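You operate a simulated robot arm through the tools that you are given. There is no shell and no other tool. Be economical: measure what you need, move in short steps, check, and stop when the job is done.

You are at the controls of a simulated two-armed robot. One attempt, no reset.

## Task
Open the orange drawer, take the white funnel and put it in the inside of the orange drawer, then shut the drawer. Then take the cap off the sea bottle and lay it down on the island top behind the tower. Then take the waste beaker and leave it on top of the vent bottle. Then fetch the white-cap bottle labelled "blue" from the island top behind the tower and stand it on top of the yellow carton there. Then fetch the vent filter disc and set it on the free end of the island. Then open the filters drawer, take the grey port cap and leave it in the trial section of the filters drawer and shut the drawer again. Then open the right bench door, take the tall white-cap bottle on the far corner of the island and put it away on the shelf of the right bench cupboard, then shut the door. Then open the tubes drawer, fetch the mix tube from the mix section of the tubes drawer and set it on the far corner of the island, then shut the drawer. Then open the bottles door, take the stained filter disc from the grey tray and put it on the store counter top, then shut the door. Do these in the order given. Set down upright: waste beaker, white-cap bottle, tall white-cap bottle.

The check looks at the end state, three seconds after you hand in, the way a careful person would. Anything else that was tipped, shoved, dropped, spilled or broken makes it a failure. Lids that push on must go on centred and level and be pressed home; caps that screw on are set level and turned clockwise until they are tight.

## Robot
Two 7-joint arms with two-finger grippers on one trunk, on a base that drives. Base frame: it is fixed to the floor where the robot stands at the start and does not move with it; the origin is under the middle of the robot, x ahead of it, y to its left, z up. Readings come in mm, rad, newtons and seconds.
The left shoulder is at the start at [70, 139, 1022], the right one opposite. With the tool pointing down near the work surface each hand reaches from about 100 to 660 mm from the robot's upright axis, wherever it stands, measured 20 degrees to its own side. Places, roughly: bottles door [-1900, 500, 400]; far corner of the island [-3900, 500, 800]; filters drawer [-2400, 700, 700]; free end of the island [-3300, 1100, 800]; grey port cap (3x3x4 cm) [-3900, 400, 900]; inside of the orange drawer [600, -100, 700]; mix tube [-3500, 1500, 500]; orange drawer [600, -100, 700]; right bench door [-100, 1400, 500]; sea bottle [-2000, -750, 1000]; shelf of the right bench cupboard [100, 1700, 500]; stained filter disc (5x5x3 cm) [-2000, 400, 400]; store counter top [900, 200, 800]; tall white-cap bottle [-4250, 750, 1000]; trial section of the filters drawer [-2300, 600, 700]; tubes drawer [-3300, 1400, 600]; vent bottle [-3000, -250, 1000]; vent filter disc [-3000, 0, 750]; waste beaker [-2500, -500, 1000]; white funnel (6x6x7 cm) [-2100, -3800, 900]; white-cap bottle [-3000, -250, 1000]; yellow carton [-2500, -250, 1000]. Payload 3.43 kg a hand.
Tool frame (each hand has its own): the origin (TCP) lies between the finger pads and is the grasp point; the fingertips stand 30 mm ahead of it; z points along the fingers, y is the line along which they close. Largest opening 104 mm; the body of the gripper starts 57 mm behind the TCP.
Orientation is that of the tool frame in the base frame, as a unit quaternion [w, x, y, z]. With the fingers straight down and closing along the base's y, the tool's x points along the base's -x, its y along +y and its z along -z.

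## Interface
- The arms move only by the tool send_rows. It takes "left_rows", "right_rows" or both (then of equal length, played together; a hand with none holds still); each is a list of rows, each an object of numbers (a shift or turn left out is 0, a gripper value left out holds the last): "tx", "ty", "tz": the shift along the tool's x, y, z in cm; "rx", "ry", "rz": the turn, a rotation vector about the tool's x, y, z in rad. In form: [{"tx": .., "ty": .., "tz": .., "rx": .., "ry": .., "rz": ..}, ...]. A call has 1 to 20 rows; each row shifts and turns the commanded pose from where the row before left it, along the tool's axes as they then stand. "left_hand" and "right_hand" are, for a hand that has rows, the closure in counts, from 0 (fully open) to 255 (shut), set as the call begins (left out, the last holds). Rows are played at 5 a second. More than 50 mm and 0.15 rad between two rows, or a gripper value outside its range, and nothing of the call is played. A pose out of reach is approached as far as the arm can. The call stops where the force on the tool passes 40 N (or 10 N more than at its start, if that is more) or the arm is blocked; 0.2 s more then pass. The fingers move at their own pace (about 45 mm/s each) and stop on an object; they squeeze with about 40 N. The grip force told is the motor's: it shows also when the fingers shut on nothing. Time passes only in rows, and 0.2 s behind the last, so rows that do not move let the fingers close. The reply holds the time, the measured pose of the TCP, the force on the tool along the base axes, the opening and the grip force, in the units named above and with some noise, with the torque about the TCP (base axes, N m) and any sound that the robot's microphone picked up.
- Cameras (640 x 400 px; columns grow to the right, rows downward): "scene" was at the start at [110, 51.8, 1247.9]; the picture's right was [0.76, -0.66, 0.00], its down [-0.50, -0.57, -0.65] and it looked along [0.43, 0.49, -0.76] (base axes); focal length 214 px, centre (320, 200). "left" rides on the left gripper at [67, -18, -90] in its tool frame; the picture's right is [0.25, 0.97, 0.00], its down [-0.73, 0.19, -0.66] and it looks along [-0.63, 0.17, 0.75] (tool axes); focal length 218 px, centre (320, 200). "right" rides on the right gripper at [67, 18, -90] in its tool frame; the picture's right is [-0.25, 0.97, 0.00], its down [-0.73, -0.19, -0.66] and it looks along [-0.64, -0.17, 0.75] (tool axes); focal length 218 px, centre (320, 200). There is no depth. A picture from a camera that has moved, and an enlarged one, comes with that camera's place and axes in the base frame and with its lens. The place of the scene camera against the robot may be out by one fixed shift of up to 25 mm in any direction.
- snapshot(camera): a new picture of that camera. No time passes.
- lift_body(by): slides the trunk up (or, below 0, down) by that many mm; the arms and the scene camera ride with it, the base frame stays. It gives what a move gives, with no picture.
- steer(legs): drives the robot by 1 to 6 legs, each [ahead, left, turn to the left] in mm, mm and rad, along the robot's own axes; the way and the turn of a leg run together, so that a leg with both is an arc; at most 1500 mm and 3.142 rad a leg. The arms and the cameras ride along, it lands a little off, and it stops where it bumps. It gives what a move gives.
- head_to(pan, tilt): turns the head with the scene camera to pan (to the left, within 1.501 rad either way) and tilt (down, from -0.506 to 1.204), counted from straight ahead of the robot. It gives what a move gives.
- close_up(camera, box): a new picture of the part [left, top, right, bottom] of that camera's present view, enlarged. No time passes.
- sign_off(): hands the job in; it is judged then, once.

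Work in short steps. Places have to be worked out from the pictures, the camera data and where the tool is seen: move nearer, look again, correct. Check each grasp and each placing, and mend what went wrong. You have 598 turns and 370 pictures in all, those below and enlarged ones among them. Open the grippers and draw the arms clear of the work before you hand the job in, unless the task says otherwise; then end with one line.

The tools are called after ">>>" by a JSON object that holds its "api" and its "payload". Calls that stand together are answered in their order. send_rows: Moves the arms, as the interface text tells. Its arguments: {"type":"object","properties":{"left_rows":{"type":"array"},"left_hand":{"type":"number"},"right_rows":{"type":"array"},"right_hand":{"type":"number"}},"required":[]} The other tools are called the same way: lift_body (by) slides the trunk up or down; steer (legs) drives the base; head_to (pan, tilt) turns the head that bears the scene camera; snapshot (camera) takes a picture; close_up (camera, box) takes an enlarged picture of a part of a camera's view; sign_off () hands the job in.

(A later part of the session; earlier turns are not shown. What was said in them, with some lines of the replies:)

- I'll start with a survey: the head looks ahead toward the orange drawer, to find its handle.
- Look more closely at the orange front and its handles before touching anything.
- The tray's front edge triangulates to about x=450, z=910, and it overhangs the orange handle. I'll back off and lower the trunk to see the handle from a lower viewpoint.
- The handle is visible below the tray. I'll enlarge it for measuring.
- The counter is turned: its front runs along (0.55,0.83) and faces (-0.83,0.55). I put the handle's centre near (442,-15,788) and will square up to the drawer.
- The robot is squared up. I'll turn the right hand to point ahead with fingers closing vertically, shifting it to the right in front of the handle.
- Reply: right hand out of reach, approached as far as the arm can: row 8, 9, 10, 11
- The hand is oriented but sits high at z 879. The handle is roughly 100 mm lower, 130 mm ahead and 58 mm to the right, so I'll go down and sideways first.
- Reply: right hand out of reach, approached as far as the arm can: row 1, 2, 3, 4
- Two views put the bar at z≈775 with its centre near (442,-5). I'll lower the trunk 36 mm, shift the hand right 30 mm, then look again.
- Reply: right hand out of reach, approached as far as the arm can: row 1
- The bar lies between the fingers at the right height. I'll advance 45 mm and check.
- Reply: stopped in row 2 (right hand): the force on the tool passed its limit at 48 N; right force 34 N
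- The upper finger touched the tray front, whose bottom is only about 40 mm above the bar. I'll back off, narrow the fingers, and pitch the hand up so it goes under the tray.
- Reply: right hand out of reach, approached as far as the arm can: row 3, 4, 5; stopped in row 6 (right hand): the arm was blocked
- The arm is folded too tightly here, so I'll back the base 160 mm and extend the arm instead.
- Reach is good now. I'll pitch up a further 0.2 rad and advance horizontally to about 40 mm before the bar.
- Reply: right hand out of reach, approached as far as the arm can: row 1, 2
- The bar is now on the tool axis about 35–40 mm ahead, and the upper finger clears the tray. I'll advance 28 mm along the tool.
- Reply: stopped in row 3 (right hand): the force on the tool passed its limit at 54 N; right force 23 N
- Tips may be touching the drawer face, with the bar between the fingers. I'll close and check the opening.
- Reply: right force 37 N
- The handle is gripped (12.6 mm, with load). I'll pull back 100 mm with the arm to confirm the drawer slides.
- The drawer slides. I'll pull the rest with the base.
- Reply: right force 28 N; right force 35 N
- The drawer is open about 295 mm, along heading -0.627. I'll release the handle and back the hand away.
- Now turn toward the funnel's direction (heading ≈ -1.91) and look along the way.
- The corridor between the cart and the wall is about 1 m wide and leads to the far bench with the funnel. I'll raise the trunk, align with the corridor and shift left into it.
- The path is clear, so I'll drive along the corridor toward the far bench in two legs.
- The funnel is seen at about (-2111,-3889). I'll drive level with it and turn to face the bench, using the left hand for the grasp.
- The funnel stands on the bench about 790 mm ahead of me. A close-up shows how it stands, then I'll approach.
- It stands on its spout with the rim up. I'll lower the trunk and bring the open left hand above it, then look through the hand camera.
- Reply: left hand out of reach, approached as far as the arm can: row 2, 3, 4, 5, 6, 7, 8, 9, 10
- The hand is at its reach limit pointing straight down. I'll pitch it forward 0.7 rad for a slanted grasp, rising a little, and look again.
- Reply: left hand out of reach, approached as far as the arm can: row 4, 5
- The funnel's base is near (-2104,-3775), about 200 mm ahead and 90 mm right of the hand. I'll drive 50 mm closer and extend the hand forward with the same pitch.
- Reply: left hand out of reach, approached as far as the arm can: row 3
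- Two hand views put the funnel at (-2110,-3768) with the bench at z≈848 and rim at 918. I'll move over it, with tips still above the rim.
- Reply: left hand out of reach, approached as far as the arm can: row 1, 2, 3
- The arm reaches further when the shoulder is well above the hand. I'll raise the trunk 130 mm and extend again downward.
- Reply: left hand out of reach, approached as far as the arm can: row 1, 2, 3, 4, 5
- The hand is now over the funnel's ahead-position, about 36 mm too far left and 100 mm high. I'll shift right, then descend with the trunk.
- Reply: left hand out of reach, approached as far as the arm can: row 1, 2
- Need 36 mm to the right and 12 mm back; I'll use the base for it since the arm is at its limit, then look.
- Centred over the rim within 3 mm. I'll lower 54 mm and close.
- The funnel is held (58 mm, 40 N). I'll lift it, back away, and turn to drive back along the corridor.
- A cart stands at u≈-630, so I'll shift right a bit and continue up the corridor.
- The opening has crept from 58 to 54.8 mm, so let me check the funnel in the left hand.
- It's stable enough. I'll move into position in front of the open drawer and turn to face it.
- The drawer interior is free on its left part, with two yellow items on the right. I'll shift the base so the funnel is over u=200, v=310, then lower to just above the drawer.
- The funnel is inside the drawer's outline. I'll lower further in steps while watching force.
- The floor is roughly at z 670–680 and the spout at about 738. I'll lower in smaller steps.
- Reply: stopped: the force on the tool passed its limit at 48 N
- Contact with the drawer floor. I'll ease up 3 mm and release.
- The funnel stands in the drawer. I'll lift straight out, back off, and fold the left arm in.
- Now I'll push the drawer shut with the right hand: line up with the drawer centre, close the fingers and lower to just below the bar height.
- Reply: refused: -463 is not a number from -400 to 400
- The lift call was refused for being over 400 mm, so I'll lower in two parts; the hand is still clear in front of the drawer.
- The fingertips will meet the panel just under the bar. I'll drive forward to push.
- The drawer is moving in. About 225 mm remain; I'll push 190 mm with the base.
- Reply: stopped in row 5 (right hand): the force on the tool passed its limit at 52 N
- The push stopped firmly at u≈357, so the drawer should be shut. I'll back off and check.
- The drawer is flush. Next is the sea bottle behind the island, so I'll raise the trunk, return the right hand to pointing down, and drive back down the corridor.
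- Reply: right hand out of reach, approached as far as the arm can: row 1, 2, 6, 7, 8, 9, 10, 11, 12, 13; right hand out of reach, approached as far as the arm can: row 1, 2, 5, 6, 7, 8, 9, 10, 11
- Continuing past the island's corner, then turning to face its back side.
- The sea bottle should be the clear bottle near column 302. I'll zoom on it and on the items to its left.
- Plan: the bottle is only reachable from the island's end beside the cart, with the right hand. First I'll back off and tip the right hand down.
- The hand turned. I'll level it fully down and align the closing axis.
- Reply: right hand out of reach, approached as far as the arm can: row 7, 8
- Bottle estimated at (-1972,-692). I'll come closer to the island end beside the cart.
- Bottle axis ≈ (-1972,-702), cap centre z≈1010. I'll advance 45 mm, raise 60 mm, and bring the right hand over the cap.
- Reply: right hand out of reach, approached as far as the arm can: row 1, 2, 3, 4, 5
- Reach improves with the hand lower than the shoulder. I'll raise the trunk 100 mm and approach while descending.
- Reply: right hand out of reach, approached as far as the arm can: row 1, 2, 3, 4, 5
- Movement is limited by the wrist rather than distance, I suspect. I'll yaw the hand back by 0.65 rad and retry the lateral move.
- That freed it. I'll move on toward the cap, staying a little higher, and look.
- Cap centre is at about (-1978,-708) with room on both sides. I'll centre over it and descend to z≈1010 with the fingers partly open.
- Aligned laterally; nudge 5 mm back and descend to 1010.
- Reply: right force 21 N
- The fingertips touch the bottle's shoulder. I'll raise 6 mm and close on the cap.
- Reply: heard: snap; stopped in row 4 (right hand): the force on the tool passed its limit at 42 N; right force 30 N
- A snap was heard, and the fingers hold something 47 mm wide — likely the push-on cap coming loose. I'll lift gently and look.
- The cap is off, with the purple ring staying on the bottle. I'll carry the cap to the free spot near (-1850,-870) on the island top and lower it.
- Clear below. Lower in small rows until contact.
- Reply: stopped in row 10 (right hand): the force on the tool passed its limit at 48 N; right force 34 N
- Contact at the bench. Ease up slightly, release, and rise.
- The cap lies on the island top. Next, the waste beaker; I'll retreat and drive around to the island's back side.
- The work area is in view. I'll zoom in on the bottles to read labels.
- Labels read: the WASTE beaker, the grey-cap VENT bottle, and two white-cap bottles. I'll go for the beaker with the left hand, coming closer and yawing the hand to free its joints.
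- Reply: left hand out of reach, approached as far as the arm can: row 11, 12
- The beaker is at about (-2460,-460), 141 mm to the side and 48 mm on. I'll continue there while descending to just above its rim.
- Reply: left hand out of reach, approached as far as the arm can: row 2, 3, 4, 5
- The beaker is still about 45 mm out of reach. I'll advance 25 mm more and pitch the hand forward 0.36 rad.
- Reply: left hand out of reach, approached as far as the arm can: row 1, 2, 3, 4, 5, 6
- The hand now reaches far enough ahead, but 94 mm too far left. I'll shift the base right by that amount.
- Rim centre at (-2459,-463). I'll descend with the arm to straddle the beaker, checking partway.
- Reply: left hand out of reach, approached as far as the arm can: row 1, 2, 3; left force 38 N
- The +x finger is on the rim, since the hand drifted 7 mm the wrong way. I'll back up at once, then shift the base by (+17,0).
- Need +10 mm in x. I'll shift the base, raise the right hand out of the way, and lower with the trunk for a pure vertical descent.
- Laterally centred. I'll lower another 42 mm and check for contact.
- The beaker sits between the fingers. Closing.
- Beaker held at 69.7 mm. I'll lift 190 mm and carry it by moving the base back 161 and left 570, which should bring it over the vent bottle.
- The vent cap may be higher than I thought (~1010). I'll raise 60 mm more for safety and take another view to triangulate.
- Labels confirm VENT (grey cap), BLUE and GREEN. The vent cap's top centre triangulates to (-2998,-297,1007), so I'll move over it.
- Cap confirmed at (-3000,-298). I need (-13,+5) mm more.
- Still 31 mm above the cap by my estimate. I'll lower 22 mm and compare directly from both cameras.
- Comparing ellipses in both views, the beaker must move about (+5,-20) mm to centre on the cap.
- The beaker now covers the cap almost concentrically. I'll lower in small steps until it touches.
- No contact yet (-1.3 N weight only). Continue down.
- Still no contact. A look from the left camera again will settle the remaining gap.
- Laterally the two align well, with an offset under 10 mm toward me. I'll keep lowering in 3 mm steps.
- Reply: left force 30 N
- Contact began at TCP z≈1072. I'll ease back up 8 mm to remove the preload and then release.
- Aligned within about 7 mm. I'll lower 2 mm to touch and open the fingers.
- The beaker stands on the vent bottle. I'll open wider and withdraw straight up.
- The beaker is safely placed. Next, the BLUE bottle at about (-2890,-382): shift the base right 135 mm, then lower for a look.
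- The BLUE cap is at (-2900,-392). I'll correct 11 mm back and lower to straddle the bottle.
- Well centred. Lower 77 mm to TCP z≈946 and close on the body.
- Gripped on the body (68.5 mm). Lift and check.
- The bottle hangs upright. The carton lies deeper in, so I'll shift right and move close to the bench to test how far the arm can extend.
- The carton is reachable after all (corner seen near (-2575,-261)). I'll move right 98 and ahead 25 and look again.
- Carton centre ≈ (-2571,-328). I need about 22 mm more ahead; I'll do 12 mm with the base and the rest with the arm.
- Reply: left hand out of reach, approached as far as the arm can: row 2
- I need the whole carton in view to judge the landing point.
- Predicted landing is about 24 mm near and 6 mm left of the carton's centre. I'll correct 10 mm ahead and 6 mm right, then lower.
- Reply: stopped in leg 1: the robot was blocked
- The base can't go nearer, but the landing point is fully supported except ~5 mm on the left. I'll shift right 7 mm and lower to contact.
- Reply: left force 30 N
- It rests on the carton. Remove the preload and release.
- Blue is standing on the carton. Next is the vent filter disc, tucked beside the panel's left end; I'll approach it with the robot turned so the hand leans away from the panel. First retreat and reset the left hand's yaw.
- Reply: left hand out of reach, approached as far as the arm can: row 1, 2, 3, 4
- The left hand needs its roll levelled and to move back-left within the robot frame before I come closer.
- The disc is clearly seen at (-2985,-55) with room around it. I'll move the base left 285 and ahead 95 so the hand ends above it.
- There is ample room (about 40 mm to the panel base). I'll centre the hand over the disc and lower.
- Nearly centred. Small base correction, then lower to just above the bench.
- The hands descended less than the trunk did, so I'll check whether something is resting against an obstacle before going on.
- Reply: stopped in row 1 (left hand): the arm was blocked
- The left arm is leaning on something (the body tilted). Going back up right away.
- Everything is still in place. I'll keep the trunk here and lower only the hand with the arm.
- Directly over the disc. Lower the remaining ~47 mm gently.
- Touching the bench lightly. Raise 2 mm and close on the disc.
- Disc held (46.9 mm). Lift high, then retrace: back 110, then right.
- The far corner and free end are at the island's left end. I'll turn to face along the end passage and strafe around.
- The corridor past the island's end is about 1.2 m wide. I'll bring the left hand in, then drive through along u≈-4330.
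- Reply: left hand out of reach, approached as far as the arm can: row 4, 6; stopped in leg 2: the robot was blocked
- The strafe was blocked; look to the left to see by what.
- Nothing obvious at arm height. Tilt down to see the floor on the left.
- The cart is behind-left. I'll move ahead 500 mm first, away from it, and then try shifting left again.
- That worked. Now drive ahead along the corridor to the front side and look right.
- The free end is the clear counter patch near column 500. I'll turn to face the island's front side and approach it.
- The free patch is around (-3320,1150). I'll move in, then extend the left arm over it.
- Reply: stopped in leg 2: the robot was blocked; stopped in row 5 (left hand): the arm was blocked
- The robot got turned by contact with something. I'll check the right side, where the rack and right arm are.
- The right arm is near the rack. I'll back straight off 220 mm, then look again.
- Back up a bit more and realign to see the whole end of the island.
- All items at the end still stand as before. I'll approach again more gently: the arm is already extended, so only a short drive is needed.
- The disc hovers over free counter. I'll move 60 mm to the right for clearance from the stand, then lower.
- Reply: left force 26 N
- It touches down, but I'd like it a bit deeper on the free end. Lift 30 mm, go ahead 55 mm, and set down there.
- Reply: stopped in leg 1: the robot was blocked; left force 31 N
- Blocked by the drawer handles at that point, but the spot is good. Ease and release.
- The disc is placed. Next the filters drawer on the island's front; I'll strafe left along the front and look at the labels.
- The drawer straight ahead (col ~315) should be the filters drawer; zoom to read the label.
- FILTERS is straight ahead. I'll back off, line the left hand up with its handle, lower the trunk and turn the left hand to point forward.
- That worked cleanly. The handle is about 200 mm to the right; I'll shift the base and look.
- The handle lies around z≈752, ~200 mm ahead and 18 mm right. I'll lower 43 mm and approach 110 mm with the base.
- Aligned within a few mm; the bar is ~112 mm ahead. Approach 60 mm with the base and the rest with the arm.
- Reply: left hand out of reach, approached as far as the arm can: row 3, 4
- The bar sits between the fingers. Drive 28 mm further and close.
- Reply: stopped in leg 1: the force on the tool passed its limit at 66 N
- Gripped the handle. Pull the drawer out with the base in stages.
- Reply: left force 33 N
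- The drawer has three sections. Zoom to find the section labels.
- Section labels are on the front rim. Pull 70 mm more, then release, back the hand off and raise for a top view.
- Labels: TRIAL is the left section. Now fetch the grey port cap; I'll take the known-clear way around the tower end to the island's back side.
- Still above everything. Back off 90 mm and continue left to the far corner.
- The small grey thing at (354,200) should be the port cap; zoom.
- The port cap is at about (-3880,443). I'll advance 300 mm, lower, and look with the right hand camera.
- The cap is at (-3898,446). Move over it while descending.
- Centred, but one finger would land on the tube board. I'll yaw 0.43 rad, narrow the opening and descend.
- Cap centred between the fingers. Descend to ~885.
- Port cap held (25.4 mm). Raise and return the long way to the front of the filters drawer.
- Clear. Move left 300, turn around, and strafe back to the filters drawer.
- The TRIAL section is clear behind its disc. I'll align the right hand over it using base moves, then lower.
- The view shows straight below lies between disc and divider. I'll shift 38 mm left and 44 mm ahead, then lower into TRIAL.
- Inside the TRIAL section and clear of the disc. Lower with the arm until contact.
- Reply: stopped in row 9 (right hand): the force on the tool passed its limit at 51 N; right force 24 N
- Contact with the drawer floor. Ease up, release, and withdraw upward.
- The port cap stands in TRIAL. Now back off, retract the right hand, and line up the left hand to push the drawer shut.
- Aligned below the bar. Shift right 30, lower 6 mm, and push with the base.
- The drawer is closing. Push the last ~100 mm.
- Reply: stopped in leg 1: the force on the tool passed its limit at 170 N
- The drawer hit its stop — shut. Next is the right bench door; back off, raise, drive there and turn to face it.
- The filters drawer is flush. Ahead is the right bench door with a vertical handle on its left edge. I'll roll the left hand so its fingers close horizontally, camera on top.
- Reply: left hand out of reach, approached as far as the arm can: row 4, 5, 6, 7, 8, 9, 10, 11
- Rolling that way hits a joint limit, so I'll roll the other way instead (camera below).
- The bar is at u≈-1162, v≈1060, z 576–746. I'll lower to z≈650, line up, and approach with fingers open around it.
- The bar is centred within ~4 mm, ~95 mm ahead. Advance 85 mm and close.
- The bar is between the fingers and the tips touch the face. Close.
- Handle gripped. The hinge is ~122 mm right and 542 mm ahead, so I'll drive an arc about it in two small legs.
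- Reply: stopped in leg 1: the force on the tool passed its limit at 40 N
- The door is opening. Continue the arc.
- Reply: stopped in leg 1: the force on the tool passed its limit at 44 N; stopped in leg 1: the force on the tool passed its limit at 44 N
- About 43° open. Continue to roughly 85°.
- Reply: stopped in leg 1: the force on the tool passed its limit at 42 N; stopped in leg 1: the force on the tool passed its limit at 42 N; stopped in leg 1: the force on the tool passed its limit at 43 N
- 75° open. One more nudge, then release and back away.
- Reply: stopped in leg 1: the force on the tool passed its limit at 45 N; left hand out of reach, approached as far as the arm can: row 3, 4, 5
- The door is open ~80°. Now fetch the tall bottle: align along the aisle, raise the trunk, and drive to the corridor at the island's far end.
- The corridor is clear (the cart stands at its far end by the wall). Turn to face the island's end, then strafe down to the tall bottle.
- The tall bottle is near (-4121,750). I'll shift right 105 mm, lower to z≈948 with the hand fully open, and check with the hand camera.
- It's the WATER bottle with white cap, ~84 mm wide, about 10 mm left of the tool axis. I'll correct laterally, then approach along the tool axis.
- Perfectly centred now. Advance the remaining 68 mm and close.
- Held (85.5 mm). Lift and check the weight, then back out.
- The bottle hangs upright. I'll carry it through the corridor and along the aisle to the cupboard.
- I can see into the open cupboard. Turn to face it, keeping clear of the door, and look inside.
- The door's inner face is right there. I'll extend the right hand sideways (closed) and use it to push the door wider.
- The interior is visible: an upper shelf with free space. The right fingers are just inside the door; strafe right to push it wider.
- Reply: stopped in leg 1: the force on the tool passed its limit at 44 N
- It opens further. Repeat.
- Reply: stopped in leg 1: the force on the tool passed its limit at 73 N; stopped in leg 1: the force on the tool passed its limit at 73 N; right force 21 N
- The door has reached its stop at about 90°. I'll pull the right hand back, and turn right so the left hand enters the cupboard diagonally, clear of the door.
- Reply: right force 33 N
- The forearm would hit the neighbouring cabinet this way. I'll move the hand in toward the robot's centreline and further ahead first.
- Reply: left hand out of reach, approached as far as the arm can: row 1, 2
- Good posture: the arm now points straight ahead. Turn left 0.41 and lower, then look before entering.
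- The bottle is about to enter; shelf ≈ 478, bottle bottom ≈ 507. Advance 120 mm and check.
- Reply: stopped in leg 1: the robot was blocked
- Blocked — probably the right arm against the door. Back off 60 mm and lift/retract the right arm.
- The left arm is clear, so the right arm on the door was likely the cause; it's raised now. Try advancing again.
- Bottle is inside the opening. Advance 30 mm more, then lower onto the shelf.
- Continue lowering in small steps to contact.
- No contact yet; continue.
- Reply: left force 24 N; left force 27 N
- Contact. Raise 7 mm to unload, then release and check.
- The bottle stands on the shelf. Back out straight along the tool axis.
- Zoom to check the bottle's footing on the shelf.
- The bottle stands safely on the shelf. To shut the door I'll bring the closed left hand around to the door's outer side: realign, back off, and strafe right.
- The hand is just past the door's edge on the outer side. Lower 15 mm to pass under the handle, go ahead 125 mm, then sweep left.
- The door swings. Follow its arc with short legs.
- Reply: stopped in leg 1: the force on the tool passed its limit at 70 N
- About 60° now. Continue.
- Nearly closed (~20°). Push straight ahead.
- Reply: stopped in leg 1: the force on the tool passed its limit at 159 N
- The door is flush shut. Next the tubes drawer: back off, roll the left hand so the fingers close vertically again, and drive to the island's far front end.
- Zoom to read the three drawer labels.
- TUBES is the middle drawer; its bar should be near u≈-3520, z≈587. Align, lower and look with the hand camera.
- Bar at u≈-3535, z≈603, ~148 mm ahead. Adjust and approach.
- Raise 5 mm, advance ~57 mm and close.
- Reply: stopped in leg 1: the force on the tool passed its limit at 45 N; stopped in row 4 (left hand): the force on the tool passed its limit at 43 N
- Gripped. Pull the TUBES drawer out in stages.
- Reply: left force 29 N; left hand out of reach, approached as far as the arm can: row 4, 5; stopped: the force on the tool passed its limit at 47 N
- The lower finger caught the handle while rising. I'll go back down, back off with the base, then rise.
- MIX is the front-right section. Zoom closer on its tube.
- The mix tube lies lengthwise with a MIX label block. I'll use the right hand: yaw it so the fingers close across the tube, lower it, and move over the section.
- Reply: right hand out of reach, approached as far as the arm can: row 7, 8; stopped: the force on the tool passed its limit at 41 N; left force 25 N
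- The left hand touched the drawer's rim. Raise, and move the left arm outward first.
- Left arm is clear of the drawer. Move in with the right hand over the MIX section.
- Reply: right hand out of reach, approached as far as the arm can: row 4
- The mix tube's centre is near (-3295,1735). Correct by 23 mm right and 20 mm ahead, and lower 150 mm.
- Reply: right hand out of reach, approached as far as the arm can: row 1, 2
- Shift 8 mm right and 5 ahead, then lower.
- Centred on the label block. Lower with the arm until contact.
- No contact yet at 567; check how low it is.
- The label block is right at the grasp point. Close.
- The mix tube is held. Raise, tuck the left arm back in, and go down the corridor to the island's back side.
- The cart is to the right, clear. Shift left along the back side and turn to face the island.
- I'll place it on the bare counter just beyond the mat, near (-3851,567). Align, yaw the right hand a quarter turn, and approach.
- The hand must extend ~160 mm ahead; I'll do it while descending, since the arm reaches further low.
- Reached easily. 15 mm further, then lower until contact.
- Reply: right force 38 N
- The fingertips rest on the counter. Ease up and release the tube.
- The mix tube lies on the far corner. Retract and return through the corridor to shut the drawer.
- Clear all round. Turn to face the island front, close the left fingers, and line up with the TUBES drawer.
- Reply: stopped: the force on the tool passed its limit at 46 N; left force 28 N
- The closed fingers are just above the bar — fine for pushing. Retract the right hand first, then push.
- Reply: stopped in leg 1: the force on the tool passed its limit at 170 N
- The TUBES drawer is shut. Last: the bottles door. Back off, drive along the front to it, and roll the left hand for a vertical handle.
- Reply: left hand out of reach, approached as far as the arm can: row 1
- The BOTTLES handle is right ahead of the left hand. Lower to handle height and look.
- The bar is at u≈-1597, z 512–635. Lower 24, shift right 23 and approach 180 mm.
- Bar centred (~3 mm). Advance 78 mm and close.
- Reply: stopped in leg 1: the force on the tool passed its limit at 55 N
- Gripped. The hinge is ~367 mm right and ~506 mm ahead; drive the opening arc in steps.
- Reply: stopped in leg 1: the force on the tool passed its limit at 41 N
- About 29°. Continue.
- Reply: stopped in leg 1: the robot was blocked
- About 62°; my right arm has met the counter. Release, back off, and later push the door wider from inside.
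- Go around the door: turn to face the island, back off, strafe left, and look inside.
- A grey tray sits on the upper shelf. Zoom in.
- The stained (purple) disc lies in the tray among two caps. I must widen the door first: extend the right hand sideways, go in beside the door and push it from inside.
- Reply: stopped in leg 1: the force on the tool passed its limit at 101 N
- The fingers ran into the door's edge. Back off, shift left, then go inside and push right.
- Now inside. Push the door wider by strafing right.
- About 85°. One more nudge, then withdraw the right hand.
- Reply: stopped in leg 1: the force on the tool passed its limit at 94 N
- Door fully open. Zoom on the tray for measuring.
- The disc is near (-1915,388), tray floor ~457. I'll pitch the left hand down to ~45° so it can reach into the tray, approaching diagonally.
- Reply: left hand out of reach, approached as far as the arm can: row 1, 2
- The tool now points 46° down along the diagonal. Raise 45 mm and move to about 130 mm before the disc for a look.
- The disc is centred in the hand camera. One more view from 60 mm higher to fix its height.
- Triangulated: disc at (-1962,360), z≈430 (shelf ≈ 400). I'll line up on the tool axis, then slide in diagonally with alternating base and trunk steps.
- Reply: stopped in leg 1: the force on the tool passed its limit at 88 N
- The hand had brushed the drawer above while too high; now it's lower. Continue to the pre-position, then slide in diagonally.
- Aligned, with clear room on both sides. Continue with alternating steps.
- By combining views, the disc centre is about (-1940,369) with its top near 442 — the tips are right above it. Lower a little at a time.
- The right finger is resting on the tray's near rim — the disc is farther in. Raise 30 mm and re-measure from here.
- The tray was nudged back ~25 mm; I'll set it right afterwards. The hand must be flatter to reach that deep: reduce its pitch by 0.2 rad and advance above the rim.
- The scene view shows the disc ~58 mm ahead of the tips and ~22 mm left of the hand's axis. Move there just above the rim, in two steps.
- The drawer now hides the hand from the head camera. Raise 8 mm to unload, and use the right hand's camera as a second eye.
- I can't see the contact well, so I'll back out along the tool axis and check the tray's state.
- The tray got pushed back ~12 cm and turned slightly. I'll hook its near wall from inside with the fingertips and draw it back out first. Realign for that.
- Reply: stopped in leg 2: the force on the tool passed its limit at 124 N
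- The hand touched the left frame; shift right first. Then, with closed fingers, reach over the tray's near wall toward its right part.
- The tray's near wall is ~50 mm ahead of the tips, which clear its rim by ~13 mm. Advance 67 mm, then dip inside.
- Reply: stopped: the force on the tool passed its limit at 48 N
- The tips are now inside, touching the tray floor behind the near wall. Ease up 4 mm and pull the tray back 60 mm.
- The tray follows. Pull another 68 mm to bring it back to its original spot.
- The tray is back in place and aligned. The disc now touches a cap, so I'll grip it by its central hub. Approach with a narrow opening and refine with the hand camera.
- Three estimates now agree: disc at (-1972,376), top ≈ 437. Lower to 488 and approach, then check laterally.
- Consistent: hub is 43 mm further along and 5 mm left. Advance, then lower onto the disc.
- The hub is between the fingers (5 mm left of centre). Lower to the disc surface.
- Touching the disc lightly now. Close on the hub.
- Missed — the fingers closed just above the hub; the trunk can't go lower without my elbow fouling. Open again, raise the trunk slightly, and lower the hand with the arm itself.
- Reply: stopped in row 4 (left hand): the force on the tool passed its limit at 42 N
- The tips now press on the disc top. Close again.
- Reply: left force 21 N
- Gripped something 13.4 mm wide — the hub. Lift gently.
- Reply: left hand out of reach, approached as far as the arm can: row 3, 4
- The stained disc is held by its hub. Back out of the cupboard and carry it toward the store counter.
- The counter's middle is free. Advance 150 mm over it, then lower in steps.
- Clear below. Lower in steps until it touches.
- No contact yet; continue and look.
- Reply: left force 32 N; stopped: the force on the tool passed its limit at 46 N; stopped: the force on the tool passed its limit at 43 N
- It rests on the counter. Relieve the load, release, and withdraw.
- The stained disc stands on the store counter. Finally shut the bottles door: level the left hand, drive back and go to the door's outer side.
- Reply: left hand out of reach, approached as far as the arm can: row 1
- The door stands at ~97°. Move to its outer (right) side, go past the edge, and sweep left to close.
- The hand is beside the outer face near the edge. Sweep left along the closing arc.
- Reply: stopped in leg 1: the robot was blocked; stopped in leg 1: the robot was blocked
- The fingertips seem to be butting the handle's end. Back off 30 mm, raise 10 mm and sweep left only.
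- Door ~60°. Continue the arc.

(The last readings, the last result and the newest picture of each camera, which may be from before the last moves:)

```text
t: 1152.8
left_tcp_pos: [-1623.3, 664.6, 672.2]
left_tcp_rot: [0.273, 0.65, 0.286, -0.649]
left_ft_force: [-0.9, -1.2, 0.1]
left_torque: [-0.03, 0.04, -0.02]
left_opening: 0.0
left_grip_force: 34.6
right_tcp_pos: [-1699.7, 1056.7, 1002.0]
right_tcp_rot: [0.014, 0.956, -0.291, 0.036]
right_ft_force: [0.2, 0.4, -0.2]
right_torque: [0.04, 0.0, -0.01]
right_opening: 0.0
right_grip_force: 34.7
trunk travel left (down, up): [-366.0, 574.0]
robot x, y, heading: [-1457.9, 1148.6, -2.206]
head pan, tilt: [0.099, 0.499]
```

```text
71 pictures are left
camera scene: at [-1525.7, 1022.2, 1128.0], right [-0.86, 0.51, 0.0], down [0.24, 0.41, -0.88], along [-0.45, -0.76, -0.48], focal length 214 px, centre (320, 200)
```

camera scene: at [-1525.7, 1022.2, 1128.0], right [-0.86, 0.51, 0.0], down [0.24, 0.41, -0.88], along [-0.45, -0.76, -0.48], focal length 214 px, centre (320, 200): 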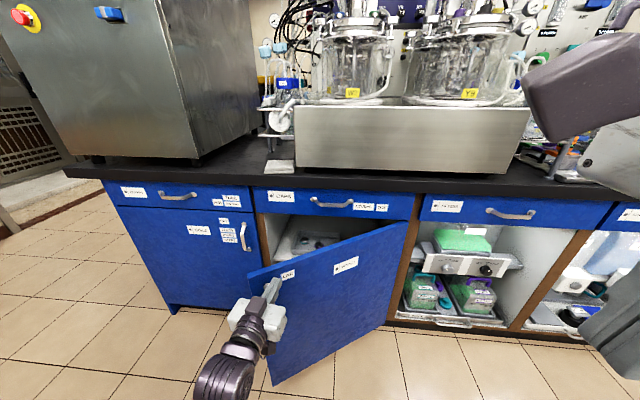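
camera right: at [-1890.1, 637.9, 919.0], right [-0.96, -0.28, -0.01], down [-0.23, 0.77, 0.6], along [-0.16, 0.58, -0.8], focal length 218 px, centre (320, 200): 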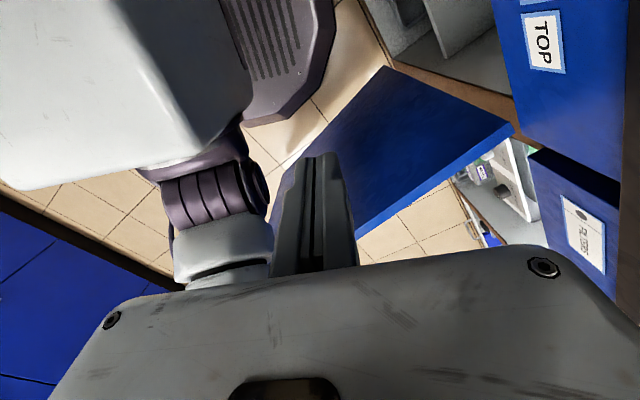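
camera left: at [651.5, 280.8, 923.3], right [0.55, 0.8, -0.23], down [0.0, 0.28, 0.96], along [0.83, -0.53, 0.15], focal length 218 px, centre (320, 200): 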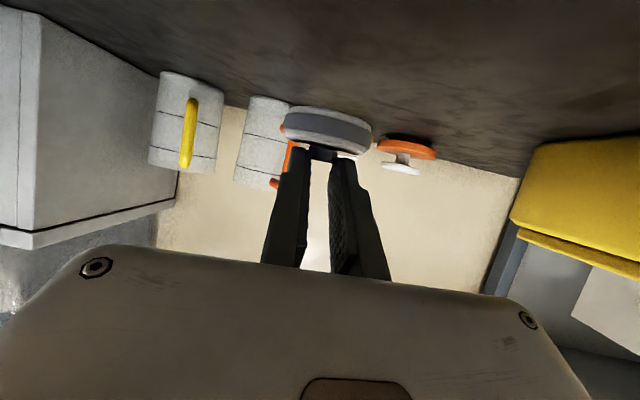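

~35°. Keep pushing ahead.

>>> {"api": "steer", "payload": {"legs": [[110, 30, 0]]}}

>>> {"api": "steer", "payload": {"legs": [[90, 0, 0]]}}

>>> {"api": "steer", "payload": {"legs": [[90, 0, 0]]}}

>>> {"api": "snapshot", "payload": {"camera": "scene"}}

```text
t: 1154.0
left_tcp_pos: [-1661.1, 557.0, 673.2]
left_tcp_rot: [0.273, 0.65, 0.286, -0.649]
left_ft_force: [-0.6, -0.3, -1.0]
left_torque: [0.01, 0.01, -0.02]
left_opening: 0.1
left_grip_force: 34.7
right_tcp_pos: [-1738.6, 950.8, 1002.3]
right_tcp_rot: [0.014, 0.956, -0.289, 0.035]
right_ft_force: [0.1, 0.6, 0.8]
right_torque: [0.05, 0.01, 0.01]
right_opening: 0.1
right_grip_force: 34.6
trunk travel left (down, up): [-366.0, 574.0]
robot x, y, heading: [-1498.6, 1043.7, -2.199]
head pan, tilt: [0.099, 0.499]
```

```text
t: 1155.2
left_tcp_pos: [-1714.1, 485.4, 674.0]
left_tcp_rot: [0.273, 0.65, 0.286, -0.649]
left_ft_force: [-0.1, -0.5, 0.2]
left_torque: [0.0, -0.02, 0.02]
left_opening: 0.0
left_grip_force: 34.8
right_tcp_pos: [-1791.4, 878.0, 1003.0]
right_tcp_rot: [0.014, 0.956, -0.29, 0.034]
right_ft_force: [-0.6, -0.5, 0.0]
right_torque: [-0.02, -0.04, -0.04]
right_opening: 0.3
right_grip_force: 34.9
trunk travel left (down, up): [-366.0, 574.0]
robot x, y, heading: [-1551.0, 972.4, -2.207]
head pan, tilt: [0.099, 0.499]
```

```text
t: 1156.3
left_tcp_pos: [-1756.4, 426.6, 673.4]
left_tcp_rot: [0.271, 0.651, 0.286, -0.649]
left_ft_force: [0.5, 0.3, -0.9]
left_torque: [-0.03, 0.02, -0.02]
left_opening: 0.2
left_grip_force: 34.8
right_tcp_pos: [-1837.8, 815.5, 1002.4]
right_tcp_rot: [0.014, 0.956, -0.291, 0.036]
right_ft_force: [0.6, 0.3, 0.0]
right_torque: [-0.04, 0.01, 0.0]
right_opening: 0.0
right_grip_force: 35.1
trunk travel left (down, up): [-366.0, 574.0]
robot x, y, heading: [-1595.1, 908.3, -2.197]
head pan, tilt: [0.099, 0.499]
stopped in leg 1: the force on the tool passed its limit at 145 N (the readings are from after the stop); the commanded pose is now the measured one
```

```text
70 pictures are left
camera scene: at [-1662.9, 782.6, 1128.3], right [-0.86, 0.5, 0.0], down [0.24, 0.41, -0.88], along [-0.44, -0.76, -0.48], focal length 214 px, centre (320, 200)
```

scene: 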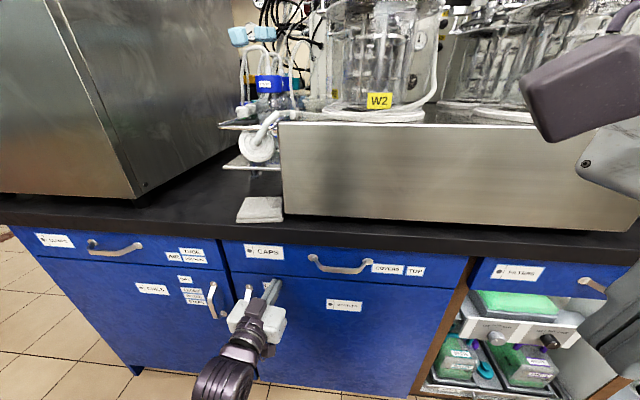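

The bottles door hit its stop flush. Back off and take a final overview of the island front.

>>> {"api": "steer", "payload": {"legs": [[-450, 0, 0]]}}

>>> {"api": "lift_body", "payload": {"by": 300}}

>>> {"api": "head_to", "payload": {"pan": -0.2, "tilt": 0.5}}

>>> {"api": "snapshot", "payload": {"camera": "scene"}}

```text
t: 1159.0
left_tcp_pos: [-1489.4, 792.5, 673.4]
left_tcp_rot: [0.272, 0.65, 0.286, -0.649]
left_ft_force: [0.1, 1.3, 0.7]
left_torque: [-0.02, 0.0, 0.04]
left_opening: 0.0
left_grip_force: 34.9
right_tcp_pos: [-1572.2, 1181.8, 1002.5]
right_tcp_rot: [0.013, 0.957, -0.289, 0.036]
right_ft_force: [0.8, -0.4, 0.6]
right_torque: [-0.04, 0.01, -0.01]
right_opening: 0.3
right_grip_force: 35.2
trunk travel left (down, up): [-366.0, 574.0]
robot x, y, heading: [-1332.9, 1275.6, -2.195]
head pan, tilt: [0.099, 0.499]
```

```text
t: 1162.0
left_tcp_pos: [-1489.6, 791.7, 973.1]
left_tcp_rot: [0.273, 0.65, 0.287, -0.649]
left_ft_force: [0.5, 0.1, 0.7]
left_torque: [-0.02, -0.03, 0.01]
left_opening: 0.1
left_grip_force: 35.0
right_tcp_pos: [-1570.9, 1181.3, 1302.4]
right_tcp_rot: [0.014, 0.957, -0.289, 0.036]
right_ft_force: [0.7, 0.0, -0.3]
right_torque: [-0.04, -0.03, 0.02]
right_opening: 0.0
right_grip_force: 34.3
trunk travel left (down, up): [-666.0, 274.0]
robot x, y, heading: [-1331.6, 1275.5, -2.199]
head pan, tilt: [0.099, 0.499]
```

```text
t: 1162.8
left_tcp_pos: [-1489.6, 792.4, 973.4]
left_tcp_rot: [0.272, 0.65, 0.286, -0.649]
left_ft_force: [-0.3, 0.3, 0.7]
left_torque: [0.01, -0.01, 0.02]
left_opening: 0.0
left_grip_force: 34.7
right_tcp_pos: [-1571.7, 1182.2, 1302.8]
right_tcp_rot: [0.014, 0.956, -0.289, 0.037]
right_ft_force: [-0.4, 0.2, 0.4]
right_torque: [0.0, -0.04, -0.03]
right_opening: 0.0
right_grip_force: 35.5
trunk travel left (down, up): [-666.0, 274.0]
robot x, y, heading: [-1332.4, 1273.2, -2.201]
head pan, tilt: [-0.201, 0.499]
```

```text
69 pictures are left
camera scene: at [-1418.3, 1165.4, 1428.2], right [-0.68, 0.74, 0.0], down [0.35, 0.32, -0.88], along [-0.65, -0.6, -0.48], focal length 214 px, centre (320, 200)
```

scene: 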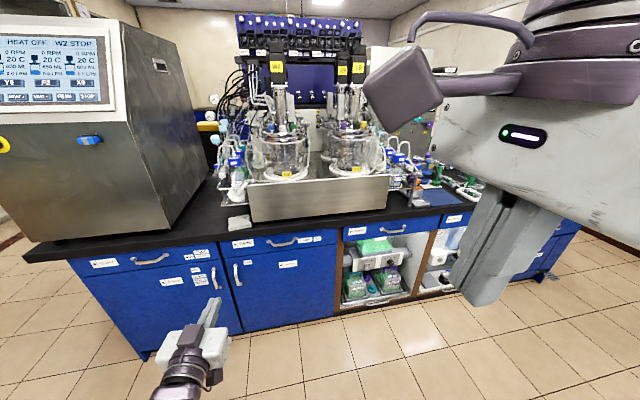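

All fronts are flush. I'll open the grippers and make one last check of the stacked items on the island's back side.

>>> {"api": "send_rows", "payload": {"left_rows": [{}, {}, {}], "right_rows": [{}, {}, {}], "left_hand": 0, "right_hand": 0}}

>>> {"api": "steer", "payload": {"legs": [[0, 1480, 0], [1500, 0, 0], [1480, 0, 0], [0, 0, 3.141], [0, 900, 0]]}}

>>> {"api": "head_to", "payload": {"pan": 0.5, "tilt": 0.5}}

>>> {"api": "snapshot", "payload": {"camera": "scene"}}

```text
t: 1163.6
left_tcp_pos: [-1489.9, 792.1, 973.6]
left_tcp_rot: [0.272, 0.65, 0.286, -0.649]
left_ft_force: [-0.8, 0.3, -0.2]
left_torque: [-0.02, -0.01, 0.01]
left_opening: 70.2
left_grip_force: 0.2
right_tcp_pos: [-1571.7, 1180.5, 1302.4]
right_tcp_rot: [0.014, 0.956, -0.289, 0.037]
right_ft_force: [-0.2, -0.1, -0.6]
right_torque: [0.0, 0.03, 0.0]
right_opening: 70.0
right_grip_force: 0.0
trunk travel left (down, up): [-666.0, 274.0]
robot x, y, heading: [-1326.8, 1274.1, -2.2]
head pan, tilt: [-0.201, 0.499]
```

```text
t: 1196.8
left_tcp_pos: [-2512.1, -938.9, 972.9]
left_tcp_rot: [0.653, -0.277, 0.655, 0.262]
left_ft_force: [1.0, 1.1, -0.5]
left_torque: [0.02, 0.0, 0.0]
left_opening: 103.9
left_grip_force: 0.1
right_tcp_pos: [-2442.3, -1331.0, 1301.6]
right_tcp_rot: [-0.036, 0.304, 0.952, 0.014]
right_ft_force: [0.0, 0.1, 0.1]
right_torque: [-0.02, -0.01, 0.03]
right_opening: 103.9
right_grip_force: 0.1
trunk travel left (down, up): [-666.0, 274.0]
robot x, y, heading: [-2683.3, -1414.6, 0.912]
head pan, tilt: [-0.201, 0.499]
```

```text
t: 1197.8
left_tcp_pos: [-2510.9, -938.5, 973.2]
left_tcp_rot: [0.653, -0.277, 0.655, 0.262]
left_ft_force: [-0.3, -0.4, 0.8]
left_torque: [0.01, 0.0, -0.03]
left_opening: 103.8
left_grip_force: 0.1
right_tcp_pos: [-2441.8, -1330.2, 1303.0]
right_tcp_rot: [-0.036, 0.302, 0.952, 0.014]
right_ft_force: [0.1, -0.2, 0.0]
right_torque: [0.0, 0.02, -0.01]
right_opening: 104.4
right_grip_force: 0.1
trunk travel left (down, up): [-666.0, 274.0]
robot x, y, heading: [-2687.7, -1414.0, 0.915]
head pan, tilt: [0.499, 0.499]
```

```text
68 pictures are left
camera scene: at [-2631.8, -1293.3, 1428.2], right [0.99, -0.16, 0.0], down [-0.08, -0.47, -0.88], along [0.14, 0.87, -0.48], focal length 214 px, centre (320, 200)
```

scene: 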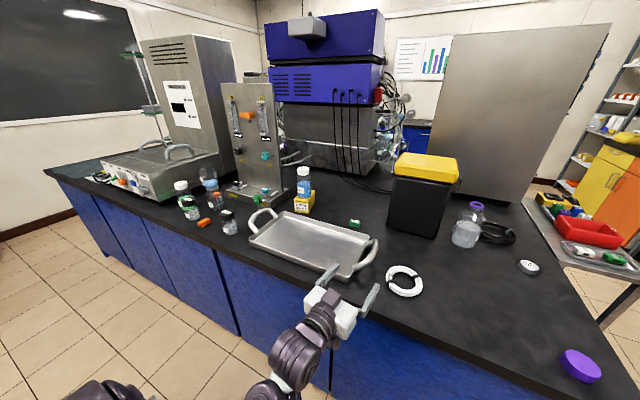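

Everything stands as placed: beaker on the vent bottle, BLUE on the carton, SEA cap on the island. Back clear and hand in.

>>> {"api": "steer", "payload": {"legs": [[-350, 0, 0]]}}

>>> {"api": "sign_off", "payload": {}}

```text
t: 1200.1
left_tcp_pos: [-2723.7, -1215.4, 973.5]
left_tcp_rot: [0.653, -0.277, 0.655, 0.262]
left_ft_force: [-0.1, -0.1, 0.3]
left_torque: [-0.02, 0.01, 0.01]
left_opening: 103.9
left_grip_force: 0.1
right_tcp_pos: [-2654.4, -1605.5, 1301.2]
right_tcp_rot: [-0.036, 0.304, 0.952, 0.015]
right_ft_force: [0.2, -0.9, -0.2]
right_torque: [0.0, 0.03, 0.0]
right_opening: 103.8
right_grip_force: 0.1
trunk travel left (down, up): [-666.0, 274.0]
robot x, y, heading: [-2899.4, -1693.5, 0.917]
head pan, tilt: [0.499, 0.499]
```

```text
The job is handed in.
```

All nine tasks were carried out in the order given and the job is handed in, with the drawers and doors shut, the grippers open and the arms clear; the grey tray in the bottles cupboard got pushed about 12 cm and I drew it back to within about 2 cm of its place, and I may have bumped the steel cart by the far wall.
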